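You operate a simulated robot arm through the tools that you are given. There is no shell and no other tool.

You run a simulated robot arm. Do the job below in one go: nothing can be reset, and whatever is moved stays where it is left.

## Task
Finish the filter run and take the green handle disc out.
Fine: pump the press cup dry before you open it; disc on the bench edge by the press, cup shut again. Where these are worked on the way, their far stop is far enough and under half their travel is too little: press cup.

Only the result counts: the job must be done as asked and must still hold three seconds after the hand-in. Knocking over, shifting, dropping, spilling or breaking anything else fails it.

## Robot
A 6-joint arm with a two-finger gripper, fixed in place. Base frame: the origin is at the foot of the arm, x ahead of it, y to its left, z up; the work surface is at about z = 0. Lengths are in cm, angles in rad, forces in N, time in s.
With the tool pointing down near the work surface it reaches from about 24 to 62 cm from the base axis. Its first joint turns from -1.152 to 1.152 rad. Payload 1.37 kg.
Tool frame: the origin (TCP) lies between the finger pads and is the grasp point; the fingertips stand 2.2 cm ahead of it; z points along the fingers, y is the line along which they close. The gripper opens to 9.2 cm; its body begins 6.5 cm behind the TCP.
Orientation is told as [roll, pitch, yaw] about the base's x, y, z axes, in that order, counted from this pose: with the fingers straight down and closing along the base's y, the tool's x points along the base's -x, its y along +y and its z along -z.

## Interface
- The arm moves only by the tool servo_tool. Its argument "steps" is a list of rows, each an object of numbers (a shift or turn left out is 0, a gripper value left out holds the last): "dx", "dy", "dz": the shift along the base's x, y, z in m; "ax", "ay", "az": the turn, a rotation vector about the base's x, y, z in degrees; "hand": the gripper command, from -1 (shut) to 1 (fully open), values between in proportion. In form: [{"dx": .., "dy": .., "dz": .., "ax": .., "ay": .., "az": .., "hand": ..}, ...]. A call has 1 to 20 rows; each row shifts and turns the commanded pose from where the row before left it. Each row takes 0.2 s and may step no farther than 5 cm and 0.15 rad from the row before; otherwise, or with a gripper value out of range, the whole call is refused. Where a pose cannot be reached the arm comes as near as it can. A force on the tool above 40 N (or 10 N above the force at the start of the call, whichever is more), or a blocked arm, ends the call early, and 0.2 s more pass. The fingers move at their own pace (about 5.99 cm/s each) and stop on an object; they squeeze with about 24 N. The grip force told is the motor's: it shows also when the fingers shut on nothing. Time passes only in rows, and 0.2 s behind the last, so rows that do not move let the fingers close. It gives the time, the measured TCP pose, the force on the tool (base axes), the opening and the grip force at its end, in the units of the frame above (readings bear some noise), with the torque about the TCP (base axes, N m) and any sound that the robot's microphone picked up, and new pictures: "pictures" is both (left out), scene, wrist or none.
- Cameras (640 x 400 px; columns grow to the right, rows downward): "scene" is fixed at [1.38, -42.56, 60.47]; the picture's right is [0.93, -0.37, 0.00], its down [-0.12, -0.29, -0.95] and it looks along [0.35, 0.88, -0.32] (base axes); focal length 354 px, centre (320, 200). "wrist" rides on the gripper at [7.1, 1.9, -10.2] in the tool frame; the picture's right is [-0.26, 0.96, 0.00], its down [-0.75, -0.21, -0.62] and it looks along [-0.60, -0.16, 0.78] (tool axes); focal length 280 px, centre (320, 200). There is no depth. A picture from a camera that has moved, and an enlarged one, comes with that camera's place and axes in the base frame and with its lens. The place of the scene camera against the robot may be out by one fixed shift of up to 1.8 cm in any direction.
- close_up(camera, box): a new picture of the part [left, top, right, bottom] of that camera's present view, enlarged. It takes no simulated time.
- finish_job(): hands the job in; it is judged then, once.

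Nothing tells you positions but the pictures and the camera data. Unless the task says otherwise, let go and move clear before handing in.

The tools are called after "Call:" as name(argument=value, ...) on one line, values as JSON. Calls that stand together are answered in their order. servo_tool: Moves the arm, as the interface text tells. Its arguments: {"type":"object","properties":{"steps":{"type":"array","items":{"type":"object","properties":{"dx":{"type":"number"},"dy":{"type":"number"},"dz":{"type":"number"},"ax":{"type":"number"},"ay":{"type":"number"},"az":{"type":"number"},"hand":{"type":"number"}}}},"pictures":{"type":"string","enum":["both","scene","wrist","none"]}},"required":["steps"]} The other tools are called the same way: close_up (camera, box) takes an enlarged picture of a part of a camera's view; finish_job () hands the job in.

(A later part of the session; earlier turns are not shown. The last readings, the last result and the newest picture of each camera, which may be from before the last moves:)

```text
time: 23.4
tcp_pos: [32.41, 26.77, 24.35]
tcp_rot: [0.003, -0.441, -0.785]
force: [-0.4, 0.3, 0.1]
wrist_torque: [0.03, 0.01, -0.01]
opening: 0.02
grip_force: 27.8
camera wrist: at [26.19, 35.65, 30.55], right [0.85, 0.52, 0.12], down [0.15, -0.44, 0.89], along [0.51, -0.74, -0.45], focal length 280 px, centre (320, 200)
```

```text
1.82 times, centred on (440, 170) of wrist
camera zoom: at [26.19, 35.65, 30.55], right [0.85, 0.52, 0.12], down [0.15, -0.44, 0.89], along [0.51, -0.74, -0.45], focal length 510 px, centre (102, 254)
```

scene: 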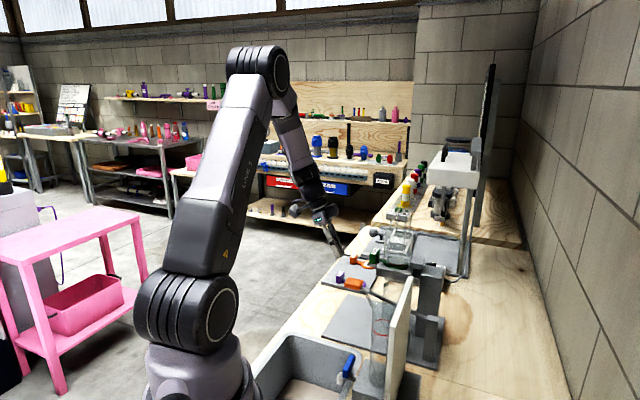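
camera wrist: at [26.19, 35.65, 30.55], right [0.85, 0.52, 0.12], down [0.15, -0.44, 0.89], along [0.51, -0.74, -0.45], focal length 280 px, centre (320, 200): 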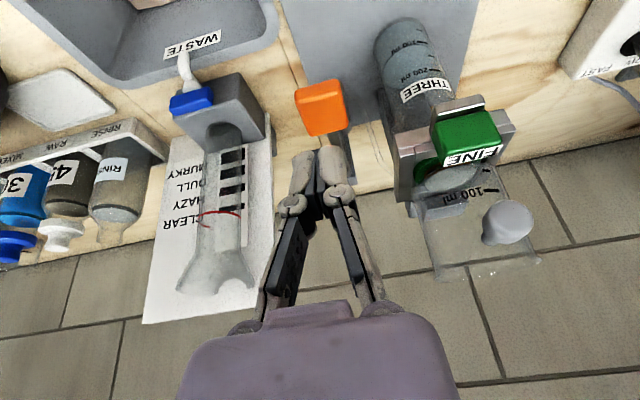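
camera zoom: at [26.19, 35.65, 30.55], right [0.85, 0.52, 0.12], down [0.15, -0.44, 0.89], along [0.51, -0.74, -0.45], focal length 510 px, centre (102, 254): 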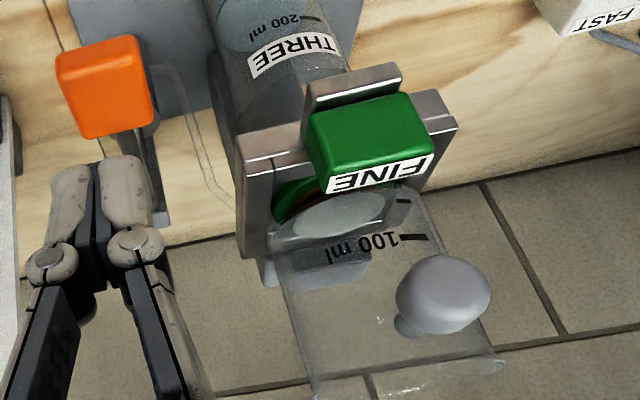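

The cup is dry and the lever has returned. I put the knob at about (43.3, 29.0, 25.7) from the wrist views. Next I'll go to a pre-grasp in front of and above it, tilted 45° so that I can follow a hinge swing.

Call:
servo_tool(steps=[{"dx": 0.0167, "dy": 0.0155, "dz": 0.0178, "ax": -3.54, "ay": -3.54, "hand": 0.2}, {"dx": 0.0167, "dy": 0.0155, "dz": 0.0178, "ax": -3.54, "ay": -3.54}, {"dx": 0.0167, "dy": 0.0155, "dz": 0.0178, "ax": -3.54, "ay": -3.54}, {"dx": 0.0167, "dy": 0.0155, "dz": 0.0178, "ax": -3.54, "ay": -3.54}, {}])

Call:
close_up(camera="wrist", box=[200, 60, 440, 280])

```text
time: 24.6
tcp_pos: [39.39, 32.85, 31.4]
tcp_rot: [0.003, -0.793, -0.785]
force: [0.3, 0.5, 0.2]
wrist_torque: [0.0, 0.0, -0.01]
opening: 5.52
grip_force: 0.0
camera wrist: at [32.09, 42.85, 33.45], right [0.81, 0.55, 0.19], down [-0.09, -0.21, 0.97], along [0.58, -0.81, -0.12], focal length 280 px, centre (320, 200)
```

scene: 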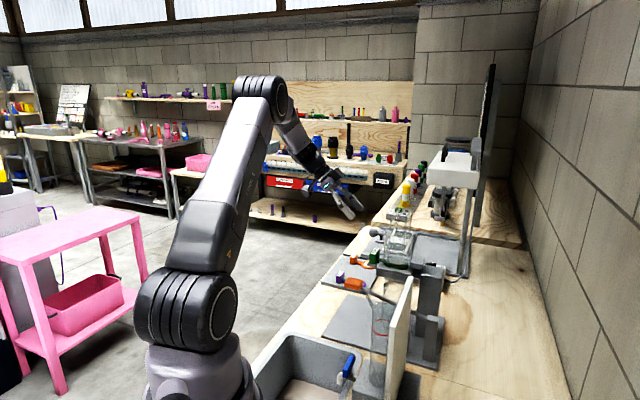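
wrist: 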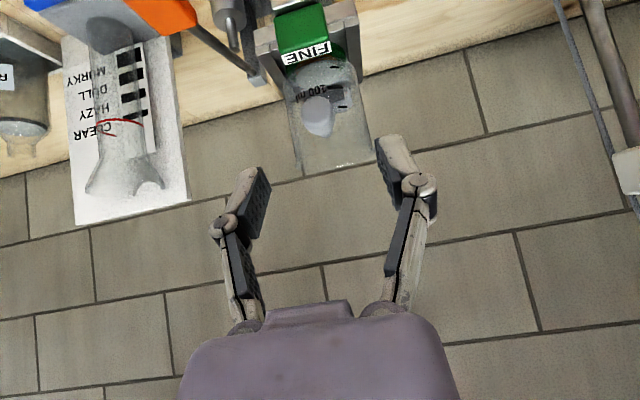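

```text
1.82 times, centred on (320, 170) of wrist
camera zoom: at [32.09, 42.85, 33.45], right [0.81, 0.55, 0.19], down [-0.09, -0.21, 0.97], along [0.58, -0.81, -0.12], focal length 510 px, centre (320, 254)
```

zoom: 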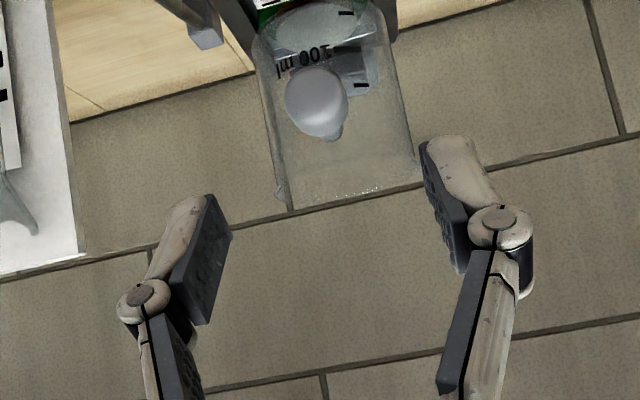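

The knob is dead ahead of the fingers, about 7.8 cm along the tool axis. I'll advance in two stages and close on it.

Call:
servo_tool(steps=[{"dx": 0.0101, "dy": -0.0101, "dz": -0.014}, {"dx": 0.0101, "dy": -0.0101, "dz": -0.014}, {"dx": 0.0101, "dy": -0.0101, "dz": -0.014}, {}])

Call:
close_up(camera="wrist", box=[200, 60, 440, 280])

```text
time: 25.6
tcp_pos: [42.39, 29.99, 27.07]
tcp_rot: [0.006, -0.791, -0.786]
force: [0.2, -0.8, 0.7]
wrist_torque: [0.01, 0.0, -0.02]
opening: 5.51
grip_force: 0.1
camera wrist: at [35.11, 39.86, 29.17], right [0.81, 0.55, 0.19], down [-0.09, -0.21, 0.97], along [0.58, -0.81, -0.12], focal length 280 px, centre (320, 200)
```

scene: 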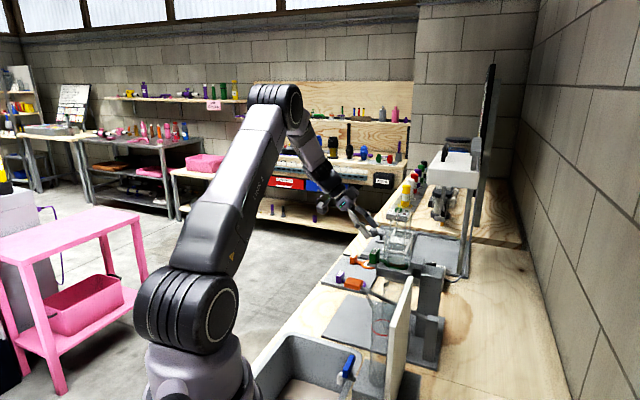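
wrist: 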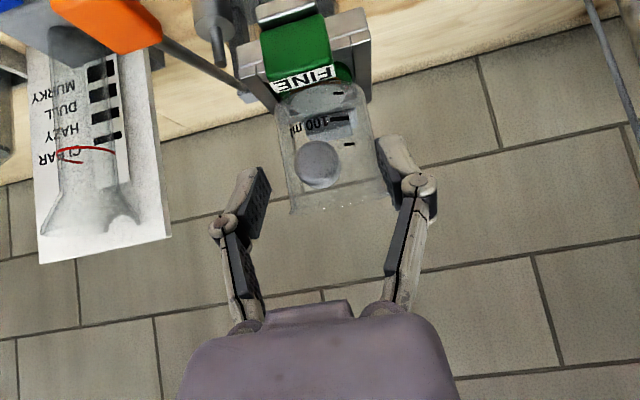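

```text
1.82 times, centred on (320, 170) of wrist
camera zoom: at [35.11, 39.86, 29.17], right [0.81, 0.55, 0.19], down [-0.09, -0.21, 0.97], along [0.58, -0.81, -0.12], focal length 510 px, centre (320, 254)
```

zoom: 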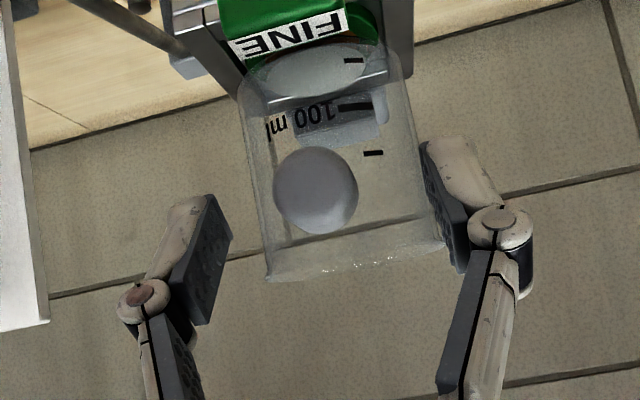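

Call:
servo_tool(steps=[{"dx": 0.0037, "dy": -0.0049, "dz": -0.0062}, {"dx": 0.0042, "dy": -0.0047, "dz": -0.0062}, {}, {"hand": -1}, {"hand": -1}, {"hand": -1}, {"hand": -1}])

Call:
close_up(camera="wrist", box=[200, 60, 440, 280])

Call:
close_up(camera="scene", box=[340, 200, 460, 300])

```text
time: 27.2
tcp_pos: [43.21, 28.85, 25.97]
tcp_rot: [0.007, -0.791, -0.786]
force: [17.1, 9.6, -5.5]
wrist_torque: [0.17, 0.16, 0.21]
opening: 2.05
grip_force: 27.9
camera wrist: at [35.87, 38.9, 28.04], right [0.81, 0.55, 0.19], down [-0.09, -0.21, 0.97], along [0.58, -0.81, -0.12], focal length 280 px, centre (320, 200)
```

scene: 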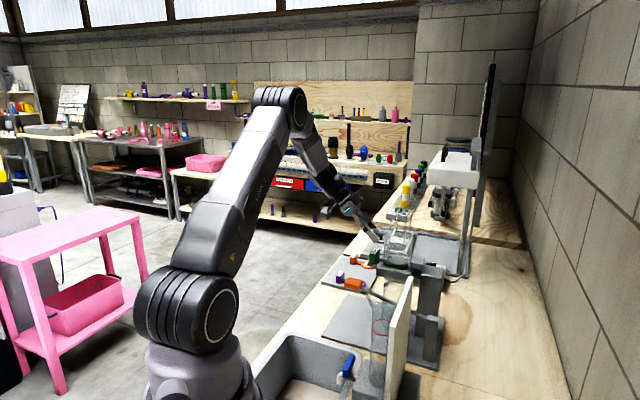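
wrist: 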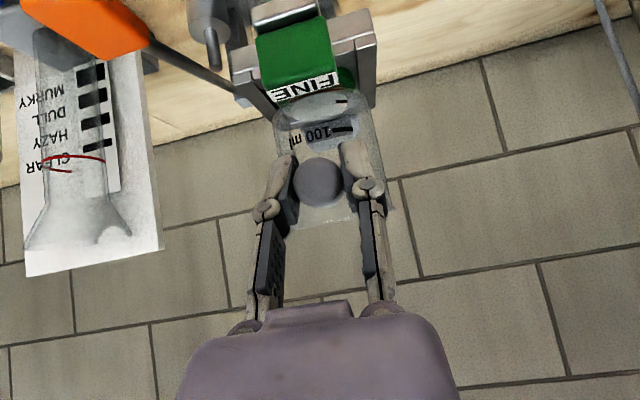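

```text
1.82 times, centred on (320, 170) of wrist
camera zoom: at [35.87, 38.9, 28.04], right [0.81, 0.55, 0.19], down [-0.09, -0.21, 0.97], along [0.58, -0.81, -0.12], focal length 510 px, centre (320, 254)
```

zoom: 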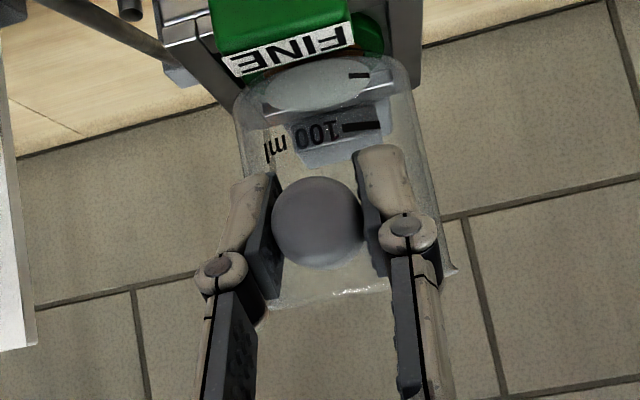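

```text
4.00 times, centred on (400, 250) of scene
camera zoom: at [1.39, -42.55, 60.47], right [0.93, -0.37, 0.0], down [-0.12, -0.29, -0.95], along [0.35, 0.88, -0.32], focal length 1415 px, centre (0, 0)
```

zoom: 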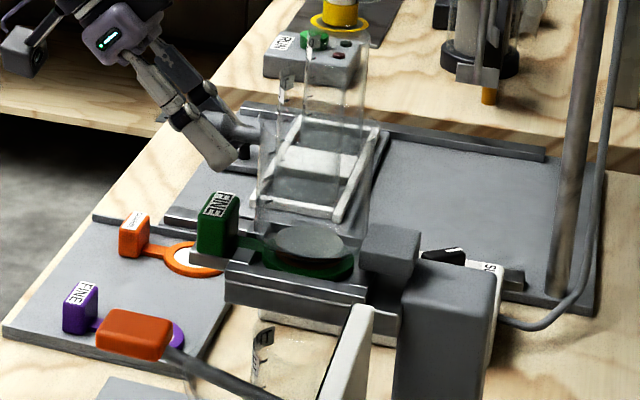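

The knob is held. I'll relieve the small side force and try a first small lift along the presumed hinge arc, watching the forces.

Call:
servo_tool(steps=[{"dx": 0.0007, "dy": 0.0007}, {"dx": 0.0018, "dy": -0.0018, "dz": 0.0041, "ax": 1.41, "ay": 1.41}, {"dx": 0.0019, "dy": -0.0019, "dz": 0.0041, "ax": 1.41, "ay": 1.41}, {}])

Call:
close_up(camera="scene", box=[340, 200, 460, 300])

```text
time: 28.2
tcp_pos: [43.47, 28.68, 26.8]
tcp_rot: [0.003, -0.721, -0.786]
force: [-14.7, 3.2, 9.2]
wrist_torque: [-0.34, -0.28, -0.14]
opening: 2.07
grip_force: 28.3
camera wrist: at [36.37, 38.5, 29.76], right [0.82, 0.54, 0.17], down [-0.04, -0.25, 0.97], along [0.57, -0.8, -0.19], focal length 280 px, centre (320, 200)
```

scene: 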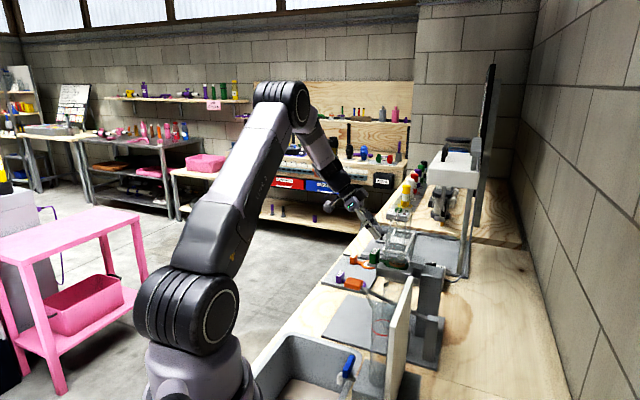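
wrist: 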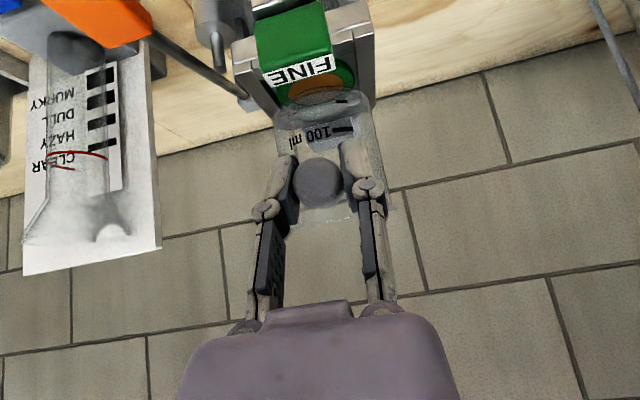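

```text
4.00 times, centred on (400, 250) of scene
camera zoom: at [1.38, -42.56, 60.46], right [0.93, -0.37, 0.0], down [-0.12, -0.29, -0.95], along [0.35, 0.88, -0.32], focal length 1415 px, centre (0, 0)
```

zoom: 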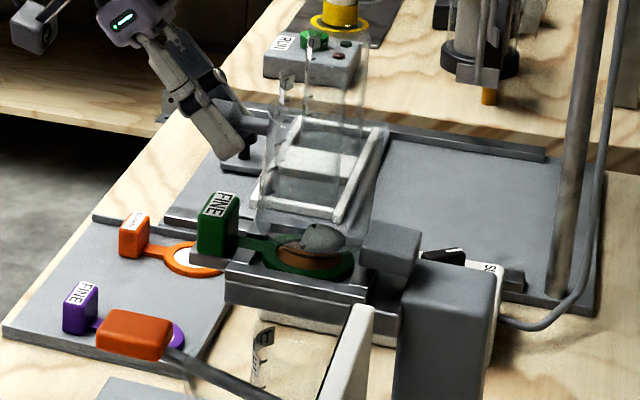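

The cup is hinged at the back and tilts up as expected. I'll continue the swing in small steps, correcting the radius slightly.

Call:
servo_tool(steps=[{"dx": -0.0003, "dy": 0.0003, "dz": 0.0003}, {"dx": 0.0039, "dy": -0.0039, "dz": 0.008, "ax": 2.83, "ay": 2.83}, {"dx": 0.0043, "dy": -0.0043, "dz": 0.0075, "ax": 2.83, "ay": 2.83}, {"dx": 0.0047, "dy": -0.0047, "dz": 0.0071, "ax": 2.83, "ay": 2.83}, {}])

Call:
close_up(camera="scene", box=[340, 200, 460, 300])

```text
time: 29.4
tcp_pos: [44.98, 27.26, 29.03]
tcp_rot: [0.004, -0.511, -0.788]
force: [-30.8, -0.5, 17.6]
wrist_torque: [-0.04, 0.11, -0.32]
opening: 2.08
grip_force: 27.7
camera wrist: at [38.37, 36.52, 34.43], right [0.84, 0.52, 0.13], down [0.1, -0.39, 0.91], along [0.53, -0.76, -0.39], focal length 280 px, centre (320, 200)
```

scene: 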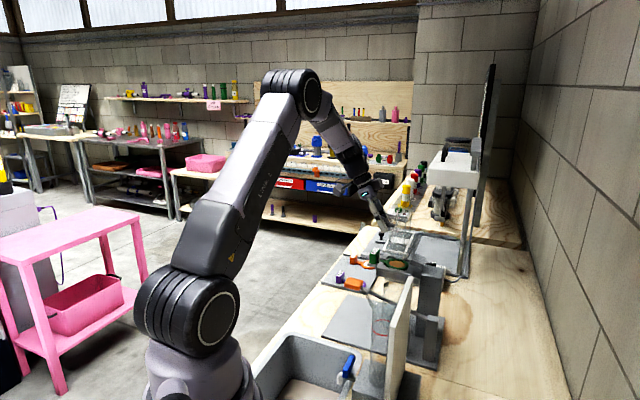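
wrist: 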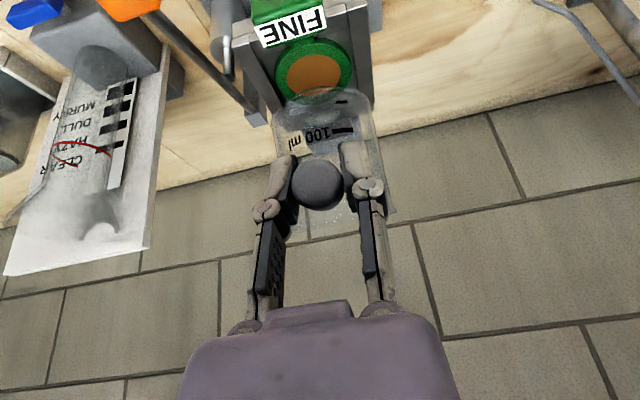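

```text
4.00 times, centred on (400, 250) of scene
camera zoom: at [1.37, -42.57, 60.46], right [0.93, -0.37, 0.0], down [-0.12, -0.29, -0.95], along [0.35, 0.88, -0.31], focal length 1415 px, centre (0, 0)
```

zoom: 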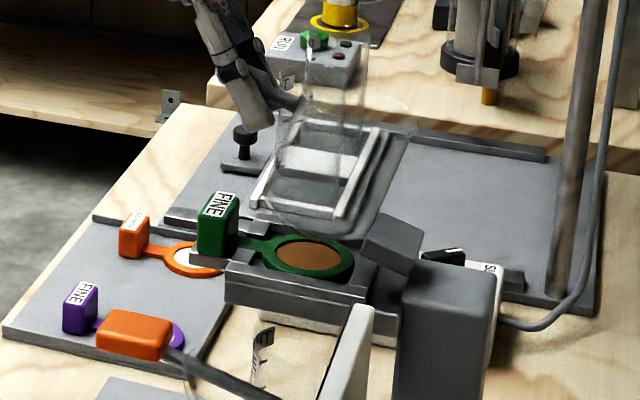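

It opens smoothly and the brown cake on the disc is showing. I'll refine the arc radius and continue.

Call:
servo_tool(steps=[{"dx": -0.0011, "dy": -0.0001, "dz": 0.001}, {"dx": 0.0049, "dy": -0.0049, "dz": 0.007, "ax": 2.83, "ay": 2.83}, {"dx": 0.0052, "dy": -0.0052, "dz": 0.0064, "ax": 2.83, "ay": 2.83}, {"dx": 0.0055, "dy": -0.0055, "dz": 0.006, "ax": 2.83, "ay": 2.83}, {"dx": 0.0058, "dy": -0.0058, "dz": 0.0054, "ax": 2.83, "ay": 2.83}, {}])

Call:
close_up(camera="scene", box=[340, 180, 460, 300])

```text
time: 30.8
tcp_pos: [46.89, 25.18, 31.74]
tcp_rot: [0.006, -0.235, -0.786]
force: [14.6, 1.5, -11.0]
wrist_torque: [-0.15, -0.24, 0.09]
opening: 2.04
grip_force: 28.4
camera wrist: at [41.76, 33.02, 39.88], right [0.86, 0.5, 0.07], down [0.27, -0.56, 0.78], along [0.43, -0.66, -0.62], focal length 280 px, centre (320, 200)
```

scene: 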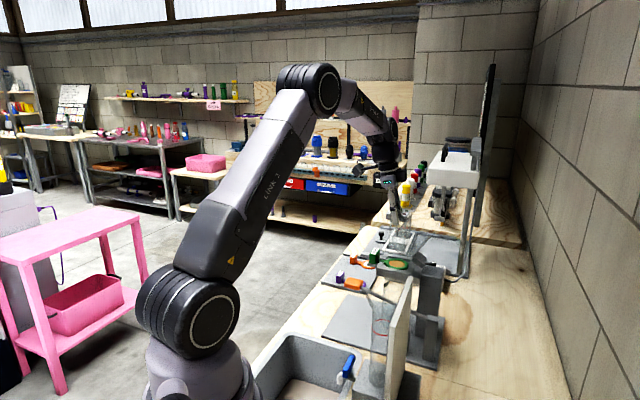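
wrist: 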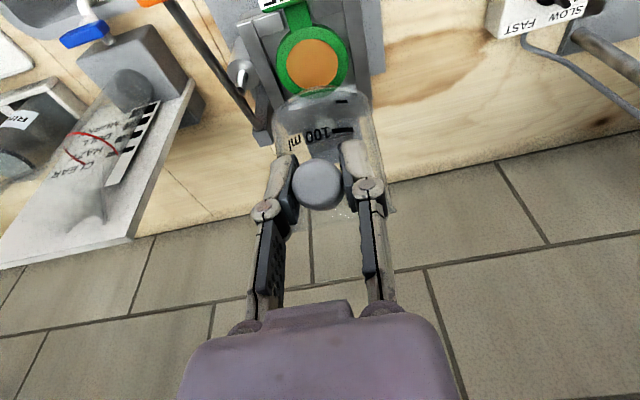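

```text
3.33 times, centred on (400, 240) of scene
camera zoom: at [1.39, -42.55, 60.47], right [0.93, -0.37, 0.0], down [-0.12, -0.29, -0.95], along [0.35, 0.88, -0.32], focal length 1179 px, centre (53, 67)
```

zoom: 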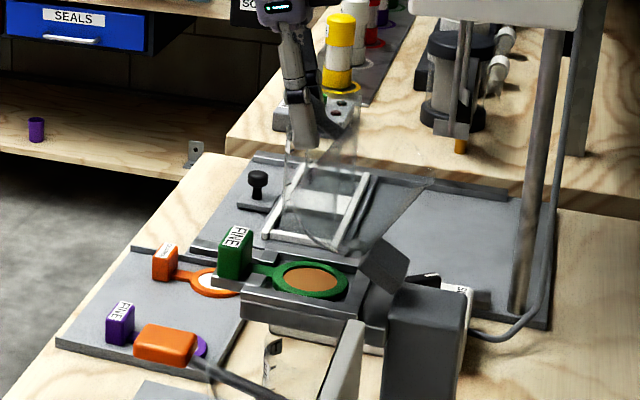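

Still smooth at about 32° open. I'll keep going, turning the tool a bit less so that the wrist stays within reach.

Call:
servo_tool(steps=[{"dx": 0.0005, "dy": 0.0001, "dz": -0.0004}, {"dx": 0.0061, "dy": -0.0061, "dz": 0.0047, "ax": 2.12, "ay": 2.12}, {"dx": 0.0063, "dy": -0.0063, "dz": 0.0042, "ax": 2.12, "ay": 2.12}, {"dx": 0.0064, "dy": -0.0064, "dz": 0.0036, "ax": 2.12, "ay": 2.12}, {"dx": 0.0066, "dy": -0.0066, "dz": 0.0029, "ax": 2.12, "ay": 2.12}, {}])

Call:
close_up(camera="scene", box=[340, 180, 460, 300])

```text
time: 32.2
tcp_pos: [49.4, 22.56, 33.25]
tcp_rot: [0.005, -0.022, -0.787]
force: [3.4, 12.0, -1.1]
wrist_torque: [0.69, 0.54, 0.04]
opening: 2.05
grip_force: 28.2
camera wrist: at [45.67, 29.13, 43.27], right [0.87, 0.5, 0.01], down [0.38, -0.67, 0.64], along [0.32, -0.55, -0.77], focal length 280 px, centre (320, 200)
```

scene: 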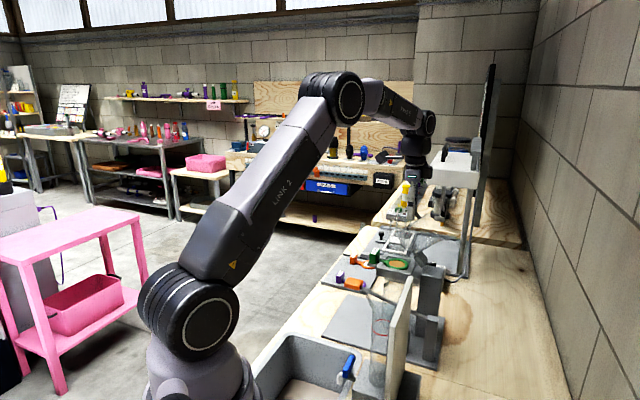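
wrist: 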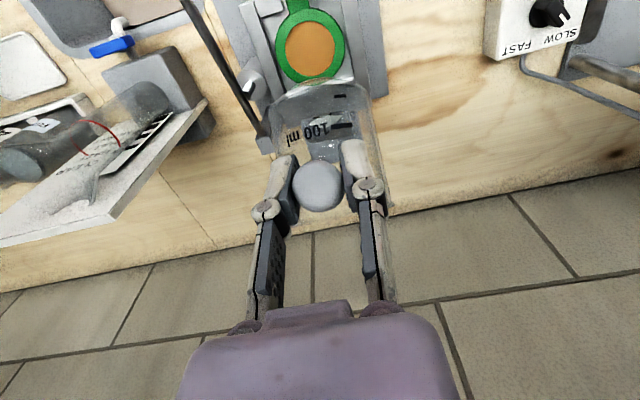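

```text
3.33 times, centred on (400, 240) of scene
camera zoom: at [1.39, -42.56, 60.47], right [0.93, -0.37, 0.0], down [-0.12, -0.29, -0.95], along [0.35, 0.88, -0.32], focal length 1179 px, centre (53, 67)
```

zoom: 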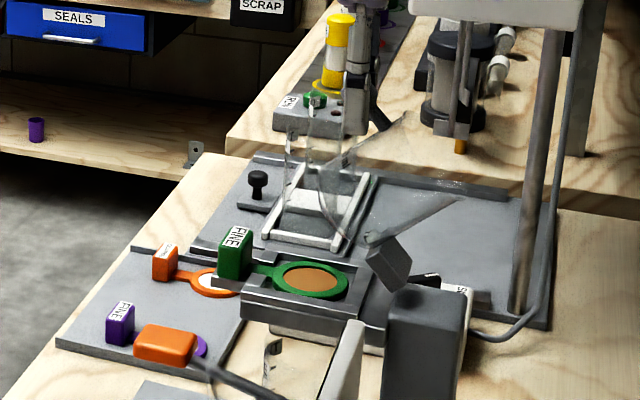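

About 48° open with low force. I'll continue the arc with less tool rotation.

Call:
servo_tool(steps=[{"dx": 0.0068, "dy": -0.0068, "dz": 0.0022, "ax": 1.77, "ay": 1.77}, {"dx": 0.0069, "dy": -0.0069, "dz": 0.0016, "ax": 1.77, "ay": 1.77}, {"dx": 0.0069, "dy": -0.0069, "dz": 0.0009, "ax": 1.77, "ay": 1.77}, {"dx": 0.007, "dy": -0.007, "dz": 0.0002, "ax": 1.77, "ay": 1.77}, {}])

Call:
close_up(camera="scene", box=[340, 180, 460, 300])

```text
time: 33.4
tcp_pos: [52.34, 19.83, 33.68]
tcp_rot: [0.005, 0.153, -0.788]
force: [5.7, 13.4, 11.0]
wrist_torque: [0.6, 0.36, 0.08]
opening: 2.07
grip_force: 28.2
camera wrist: at [49.73, 25.04, 44.86], right [0.87, 0.5, -0.03], down [0.45, -0.74, 0.5], along [0.22, -0.45, -0.86], focal length 280 px, centre (320, 200)
```

scene: 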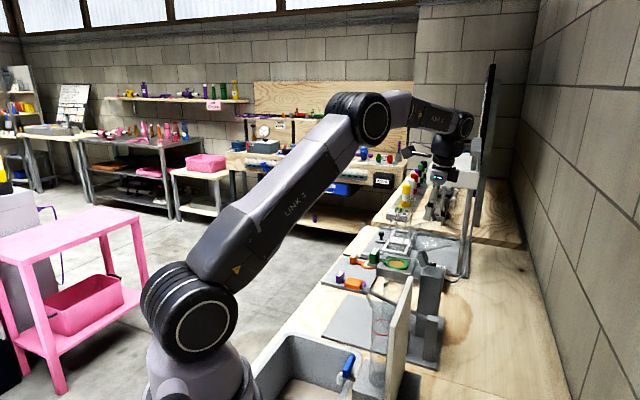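
wrist: 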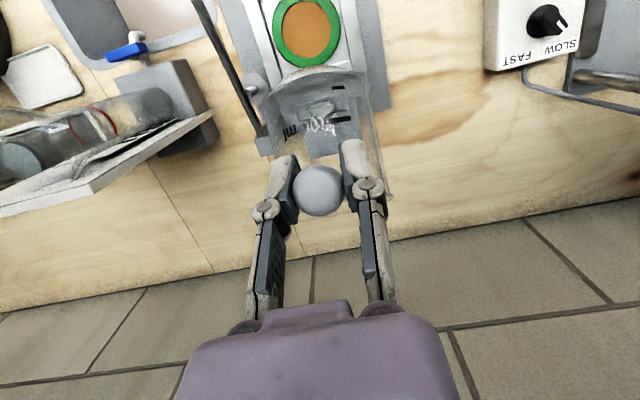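

```text
3.33 times, centred on (400, 240) of scene
camera zoom: at [1.38, -42.56, 60.47], right [0.93, -0.37, 0.0], down [-0.12, -0.29, -0.95], along [0.35, 0.88, -0.32], focal length 1179 px, centre (53, 67)
```

zoom: 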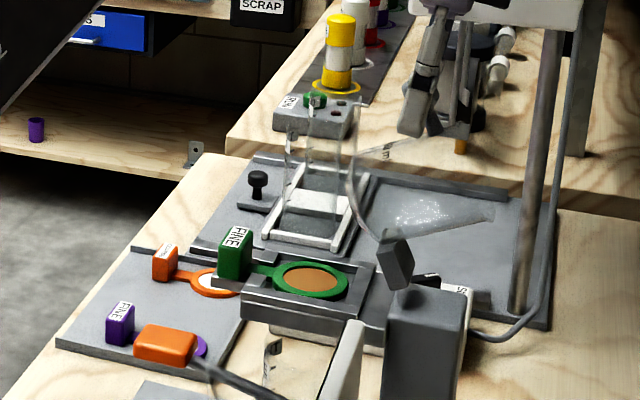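

About 64° open. I'll continue to find the far stop.

Call:
servo_tool(steps=[{"dx": 0.0074, "dy": -0.0066, "dz": -0.0003, "ax": 1.41, "ay": 1.41}, {"dx": 0.0069, "dy": -0.0069, "dz": -0.0012, "ax": 1.41, "ay": 1.41}, {"dx": 0.0068, "dy": -0.0068, "dz": -0.0019, "ax": 1.41, "ay": 1.41}, {}])

Call:
close_up(camera="scene", box=[340, 180, 460, 300])

```text
time: 34.4
tcp_pos: [54.36, 17.73, 33.29]
tcp_rot: [0.0, 0.259, -0.786]
force: [-0.4, 4.5, 4.2]
wrist_torque: [0.4, 0.39, 0.02]
opening: 2.07
grip_force: 27.8
camera wrist: at [52.78, 22.1, 44.89], right [0.86, 0.5, -0.07], down [0.48, -0.77, 0.41], along [0.16, -0.39, -0.91], focal length 280 px, centre (320, 200)
```

scene: 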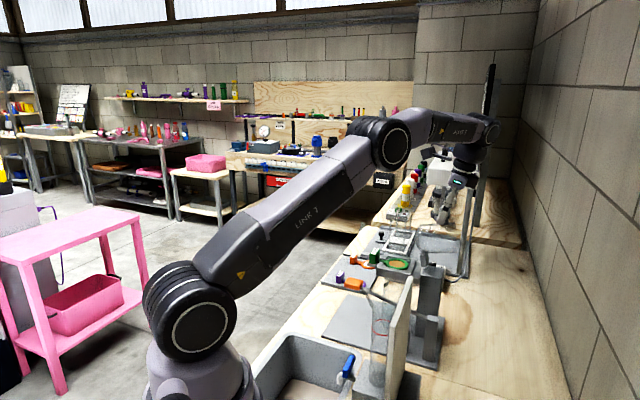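
wrist: 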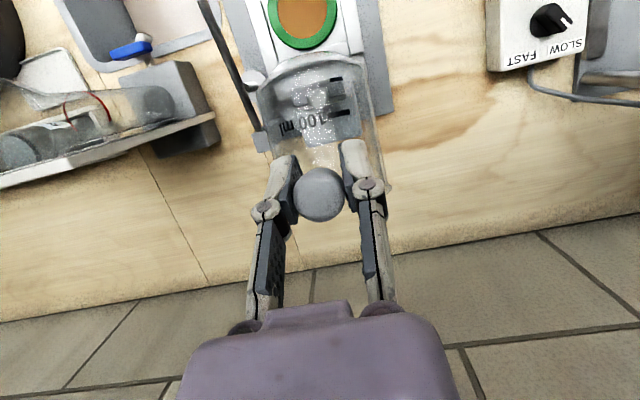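

```text
3.33 times, centred on (400, 240) of scene
camera zoom: at [1.38, -42.56, 60.47], right [0.93, -0.37, 0.0], down [-0.12, -0.29, -0.95], along [0.35, 0.88, -0.32], focal length 1179 px, centre (53, 67)
```

zoom: 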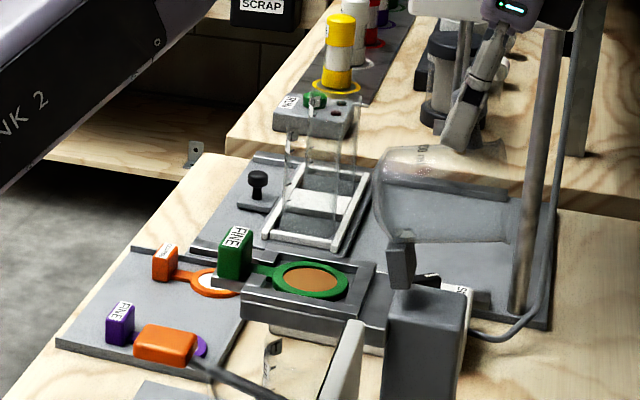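

About 76° open and low force. A bit more toward the far stop.

Call:
servo_tool(steps=[{"dx": 0.0066, "dy": -0.0066, "dz": -0.0025, "ax": 0.7, "ay": 0.7}, {"dx": 0.0064, "dy": -0.0064, "dz": -0.0032, "ax": 0.7, "ay": 0.7}, {"dx": 0.0062, "dy": -0.0062, "dz": -0.0038, "ax": 0.7, "ay": 0.7}, {}])

Call:
close_up(camera="scene", box=[340, 180, 460, 300])

```text
time: 35.2
tcp_pos: [55.99, 16.06, 32.31]
tcp_rot: [-0.007, 0.318, -0.783]
force: [-9.7, 0.7, 2.8]
wrist_torque: [-0.41, -0.15, 0.01]
opening: 2.08
grip_force: 27.5
stopped in row 4: the force on the tool passed its limit at 43 N (the readings are from after the stop); the commanded pose is now the measured one
camera wrist: at [54.88, 20.1, 44.23], right [0.86, 0.51, -0.09], down [0.51, -0.78, 0.36], along [0.11, -0.35, -0.93], focal length 280 px, centre (320, 200)
```

scene: 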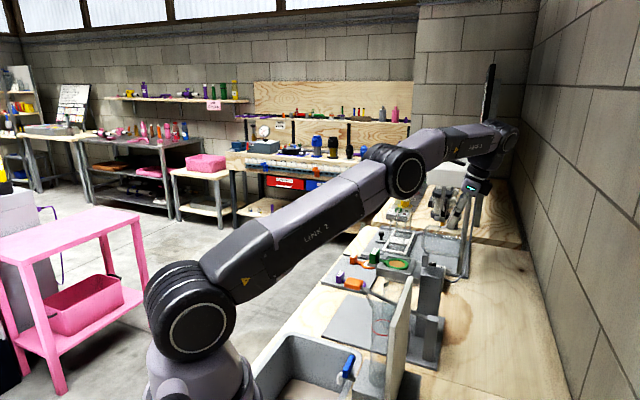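
wrist: 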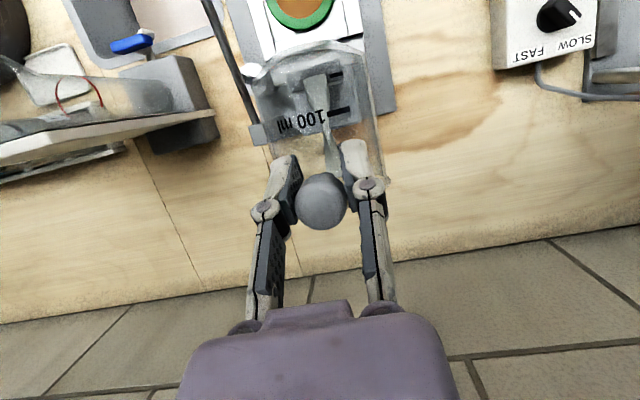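

```text
3.33 times, centred on (400, 240) of scene
camera zoom: at [1.38, -42.56, 60.47], right [0.93, -0.37, 0.0], down [-0.12, -0.29, -0.95], along [0.35, 0.88, -0.32], focal length 1179 px, centre (53, 67)
```

zoom: 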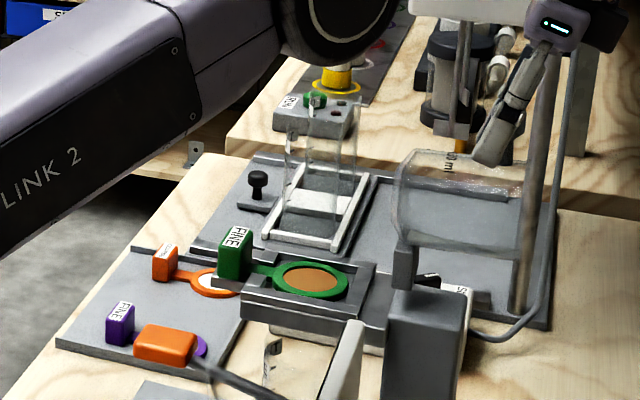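

The cup is at about 88°, against its far stop, and its centre of mass is past the hinge. I'll open the fingers and see whether it stays.

Call:
servo_tool(steps=[{"hand": -0.4}, {"hand": -0.1}, {"hand": 0.2}, {}, {}])

Call:
close_up(camera="scene", box=[340, 180, 460, 300])

```text
time: 36.4
tcp_pos: [56.07, 16.12, 32.34]
tcp_rot: [-0.007, 0.315, -0.782]
force: [-0.1, 0.1, -0.4]
wrist_torque: [0.01, 0.02, 0.01]
opening: 5.53
grip_force: 0.1
camera wrist: at [54.93, 20.05, 44.18], right [0.86, 0.51, -0.09], down [0.5, -0.78, 0.36], along [0.12, -0.35, -0.93], focal length 280 px, centre (320, 200)
```

scene: 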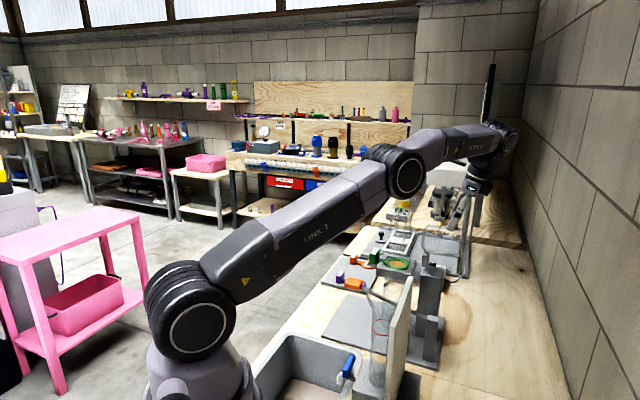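
wrist: 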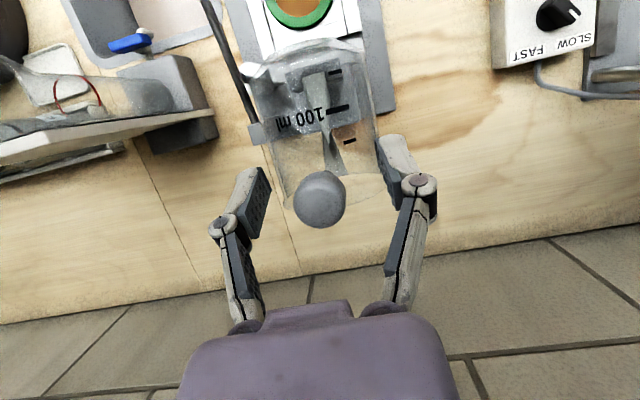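

```text
3.33 times, centred on (400, 240) of scene
camera zoom: at [1.38, -42.56, 60.47], right [0.93, -0.37, 0.0], down [-0.12, -0.29, -0.95], along [0.35, 0.88, -0.32], focal length 1179 px, centre (53, 67)
```

zoom: 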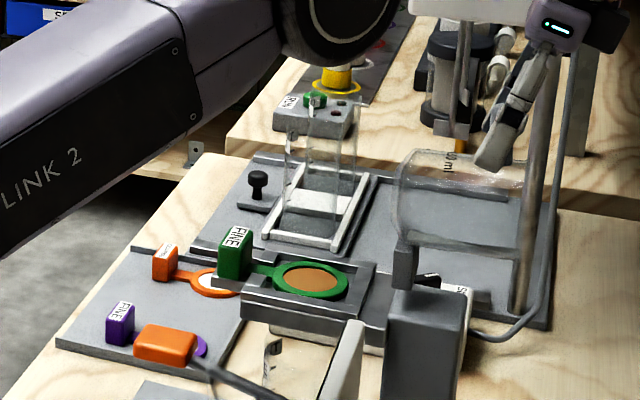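

The cup stays open on its own. I'll lift the fingers off the knob, back away toward the bench front, and look at the green handle.

Call:
servo_tool(steps=[{"dz": 0.025}, {"dz": 0.02, "dx": -0.008, "dy": 0.008}, {"dx": -0.025, "dy": 0.025, "ax": -4.24, "ay": -4.24}, {"dx": -0.025, "dy": 0.025, "ax": -4.24, "ay": -4.24}, {"dx": -0.025, "dy": 0.025, "ax": -4.24, "ay": -4.24}, {"dx": -0.025, "dy": 0.025, "ax": -4.24, "ay": -4.24}, {"dx": -0.025, "dy": 0.025, "ax": -4.24, "ay": -4.24}, {}])

Call:
close_up(camera="wrist", box=[200, 60, 440, 280])

Call:
close_up(camera="scene", box=[340, 180, 460, 300])

```text
time: 38.2
tcp_pos: [47.38, 31.93, 44.97]
tcp_rot: [-0.017, -0.207, -0.785]
force: [0.1, -0.2, -0.1]
wrist_torque: [0.0, 0.04, -0.01]
opening: 5.5
grip_force: 0.0
out of reach, approached as far as the arm can: row 3, 4, 5, 6, 7
camera wrist: at [42.47, 39.79, 53.41], right [0.87, 0.5, 0.04], down [0.29, -0.57, 0.77], along [0.41, -0.65, -0.64], focal length 280 px, centre (320, 200)
```

scene: 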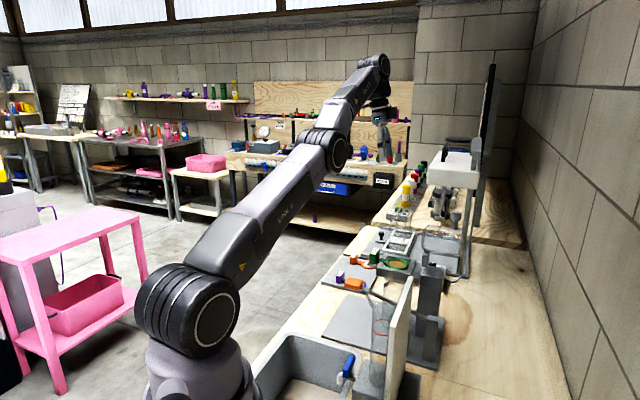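
wrist: 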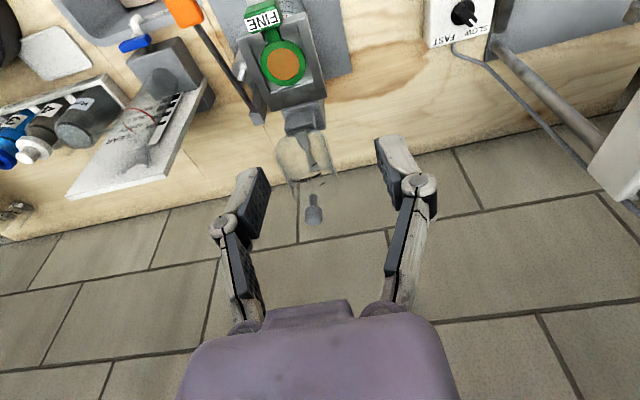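

```text
1.82 times, centred on (320, 170) of wrist
camera zoom: at [42.47, 39.79, 53.41], right [0.87, 0.5, 0.04], down [0.29, -0.57, 0.77], along [0.41, -0.65, -0.64], focal length 510 px, centre (320, 254)
```

zoom: 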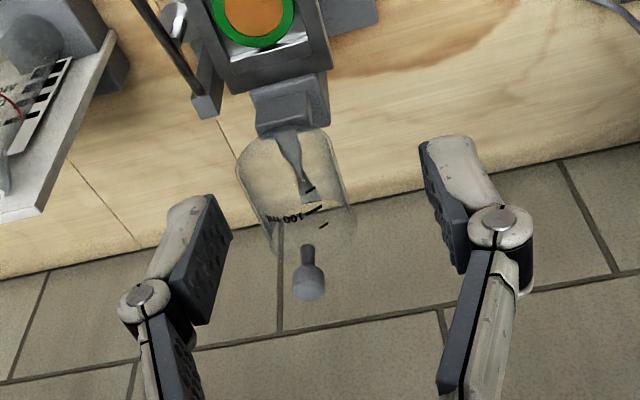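

```text
3.33 times, centred on (400, 240) of scene
camera zoom: at [1.39, -42.56, 60.47], right [0.93, -0.37, 0.0], down [-0.12, -0.29, -0.95], along [0.35, 0.88, -0.32], focal length 1179 px, centre (53, 67)
```

zoom: 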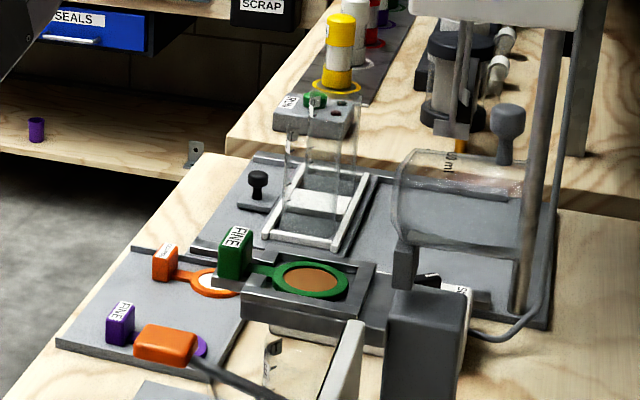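

The cup stays open. The arm reports it was out of reach on that path and is somewhat off; I'll pause a moment to see where it settles.

Call:
servo_tool(steps=[{}, {}])

```text
time: 38.8
tcp_pos: [47.44, 31.94, 45.01]
tcp_rot: [-0.015, -0.206, -0.784]
force: [-0.7, -0.2, -0.1]
wrist_torque: [-0.01, 0.02, 0.02]
opening: 5.52
grip_force: 0.1
camera wrist: at [42.5, 39.75, 53.4], right [0.87, 0.5, 0.04], down [0.29, -0.57, 0.77], along [0.41, -0.65, -0.64], focal length 280 px, centre (320, 200)
```

scene: 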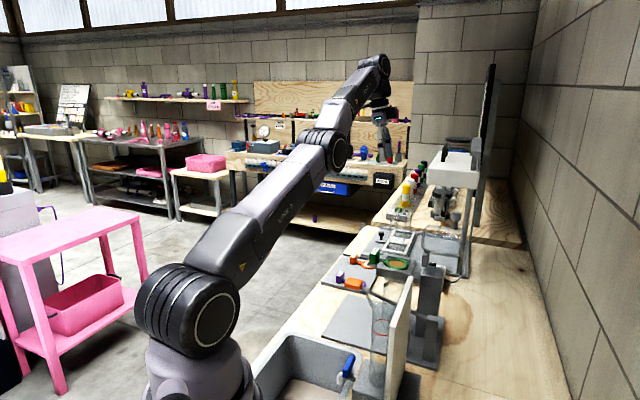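
wrist: 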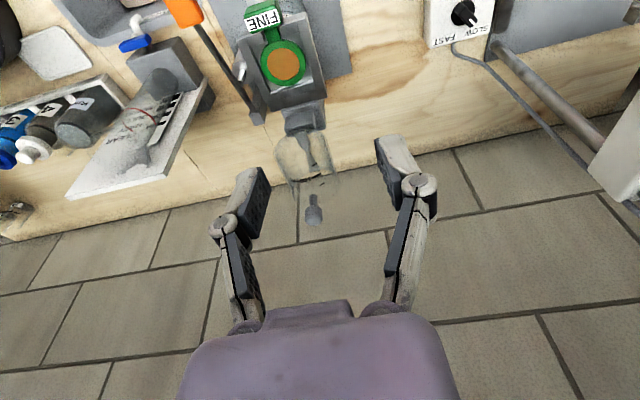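

Call:
servo_tool(steps=[{"dx": -0.01, "dy": 0.01, "dz": -0.01}, {}], pictures="scene")

```text
time: 39.4
tcp_pos: [46.65, 33.11, 44.51]
tcp_rot: [-0.017, -0.206, -0.783]
force: [0.1, 0.6, 0.4]
wrist_torque: [0.04, -0.01, -0.01]
opening: 5.51
grip_force: 0.1
out of reach, approached as far as the arm can: row 1
```

scene: 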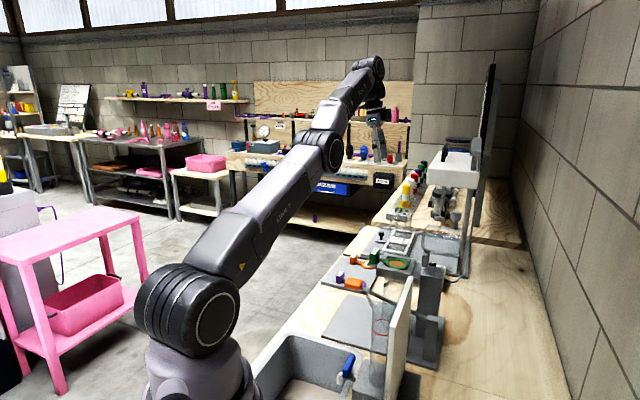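

The elbow is stretched straight and stuck there. I'll nudge the command downward across the arm's line so the elbow bends again.

Call:
servo_tool(steps=[{"dx": 0.015, "dy": 0.01, "dz": -0.03}, {}])

```text
time: 40.0
tcp_pos: [48.21, 34.33, 41.58]
tcp_rot: [-0.007, -0.206, -0.786]
force: [0.1, 0.1, 0.7]
wrist_torque: [-0.01, 0.01, -0.02]
opening: 5.55
grip_force: 0.0
camera wrist: at [43.18, 41.98, 50.01], right [0.86, 0.5, 0.05], down [0.29, -0.57, 0.77], along [0.41, -0.65, -0.64], focal length 280 px, centre (320, 200)
```

scene: 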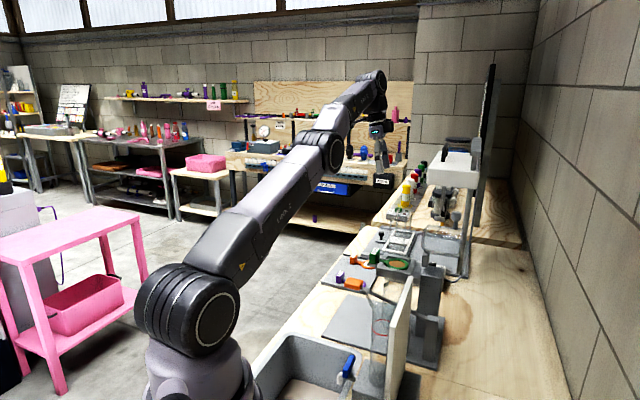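
wrist: 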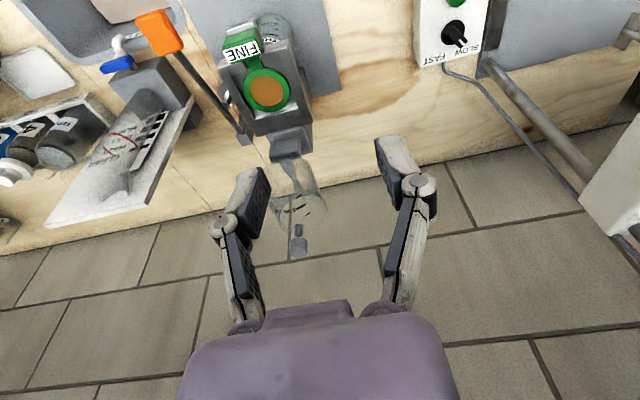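

The arm is free again and following commands. I'll now move to a pre-grasp above the green handle.

Call:
servo_tool(steps=[{"dx": -0.0131, "dy": -0.0071, "dz": -0.0252}, {"dx": -0.0131, "dy": -0.0071, "dz": -0.0252}, {"dx": -0.0131, "dy": -0.0071, "dz": -0.0252}, {"dx": -0.0131, "dy": -0.0071, "dz": -0.0252}, {"dx": -0.0131, "dy": -0.0071, "dz": -0.0252}, {}])

Call:
close_up(camera="wrist", box=[200, 60, 440, 280])

```text
time: 41.4
tcp_pos: [48.22, 34.2, 41.57]
tcp_rot: [-0.007, -0.207, -0.784]
force: [0.4, 0.0, -0.6]
wrist_torque: [0.01, 0.0, -0.04]
opening: 5.51
grip_force: 0.0
out of reach, approached as far as the arm can: row 1, 2, 3, 4, 5
camera wrist: at [43.17, 41.98, 50.02], right [0.86, 0.5, 0.05], down [0.29, -0.57, 0.77], along [0.41, -0.65, -0.64], focal length 280 px, centre (320, 200)
```

scene: 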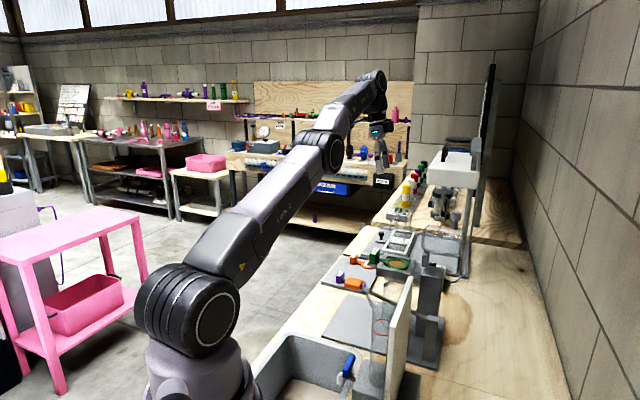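
wrist: 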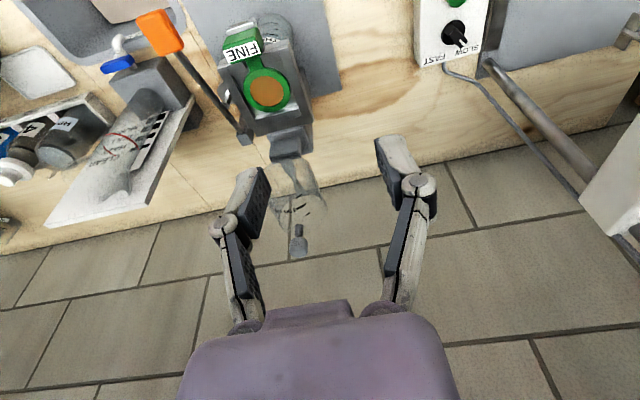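

```text
1.82 times, centred on (320, 170) of wrist
camera zoom: at [43.17, 41.98, 50.02], right [0.86, 0.5, 0.05], down [0.29, -0.57, 0.77], along [0.41, -0.65, -0.64], focal length 510 px, centre (320, 254)
```

zoom: 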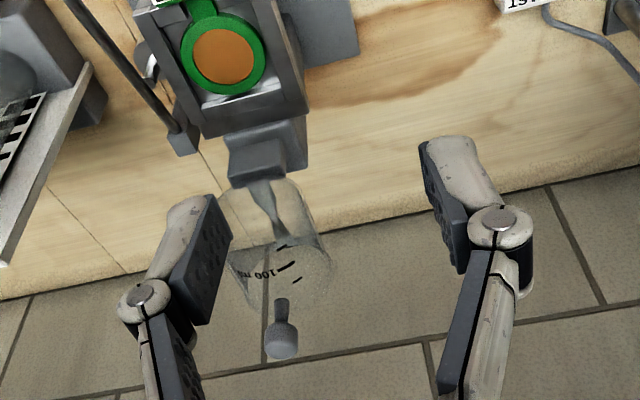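

The arm is still hung up on this line. I'll try small pure downward steps, which worked in part before.

Call:
servo_tool(steps=[{"dz": -0.01}, {"dz": -0.01}, {"dz": -0.01}, {}], pictures="scene")

```text
time: 42.4
tcp_pos: [48.53, 34.54, 39.69]
tcp_rot: [-0.009, -0.208, -0.785]
force: [0.0, -0.2, 0.2]
wrist_torque: [0.01, 0.0, 0.02]
opening: 5.54
grip_force: 0.1
out of reach, approached as far as the arm can: row 2, 3
```

scene: 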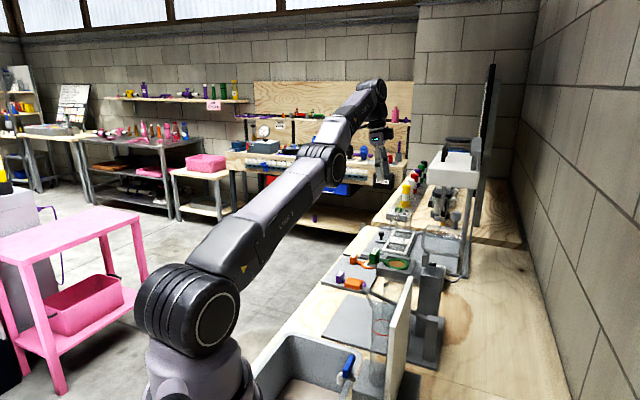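

The elbow seems to have slipped slightly past straight. I'll stretch it out again, then swing down across the arm's line so that it bends the usual way.

Call:
servo_tool(steps=[{"dx": 0.015, "dy": 0.013, "dz": 0.013}, {"dx": 0.015, "dy": 0.013, "dz": 0.013}, {"dx": 0.016, "dy": 0.013, "dz": -0.034}, {"dx": 0.006, "dy": 0.004, "dz": -0.044}, {}], pictures="scene")

```text
time: 43.6
tcp_pos: [50.62, 36.34, 31.77]
tcp_rot: [-0.01, -0.208, -0.785]
force: [0.2, 0.4, 0.3]
wrist_torque: [-0.01, 0.01, -0.02]
opening: 5.51
grip_force: 0.1
out of reach, approached as far as the arm can: row 1, 2, 3, 4
```

scene: 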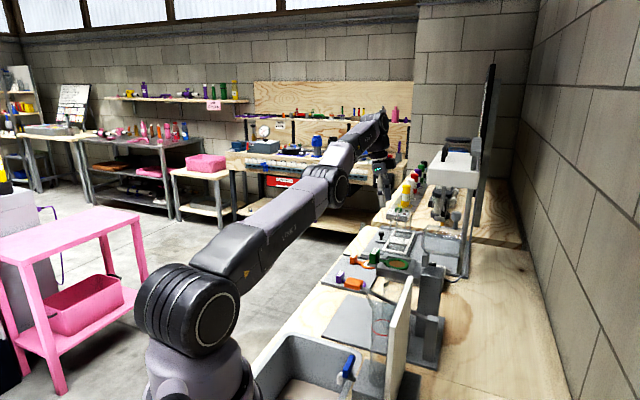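

Call:
servo_tool(steps=[{"dx": 0.02, "dy": 0.016, "dz": 0.008}, {"dx": 0.02, "dy": 0.016, "dz": 0.008}, {}], pictures="scene")

```text
time: 44.4
tcp_pos: [50.45, 36.65, 32.31]
tcp_rot: [-0.008, -0.209, -0.785]
force: [0.7, -0.3, 0.4]
wrist_torque: [0.05, -0.02, -0.01]
opening: 5.49
grip_force: 0.0
out of reach, approached as far as the arm can: row 1, 2
```

scene: 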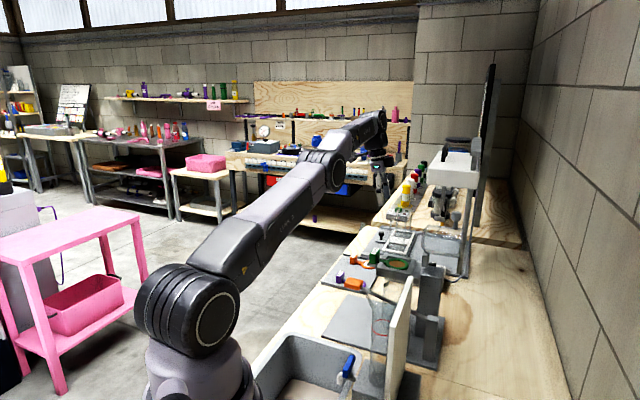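

The arm looks straight now. I'll take one big step down across the arm line with a little inward motion, so that the elbow bends upward.

Call:
servo_tool(steps=[{"dx": 0.0035, "dy": 0.0029, "dz": -0.0454}, {}], pictures="scene")

```text
time: 45.0
tcp_pos: [50.72, 37.12, 27.77]
tcp_rot: [-0.007, -0.208, -0.784]
force: [-1.4, 0.8, -0.2]
wrist_torque: [-0.03, 0.01, -0.02]
opening: 5.51
grip_force: 0.1
```

scene: 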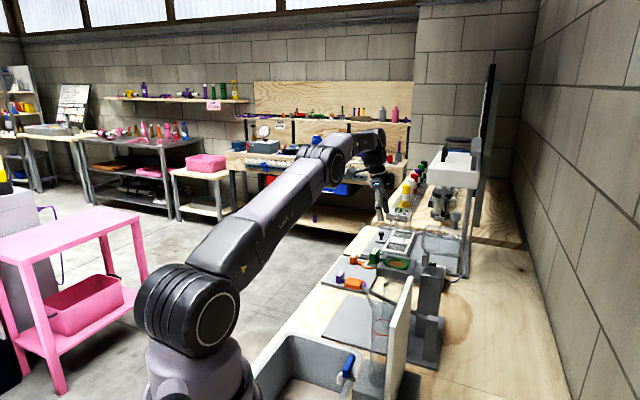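

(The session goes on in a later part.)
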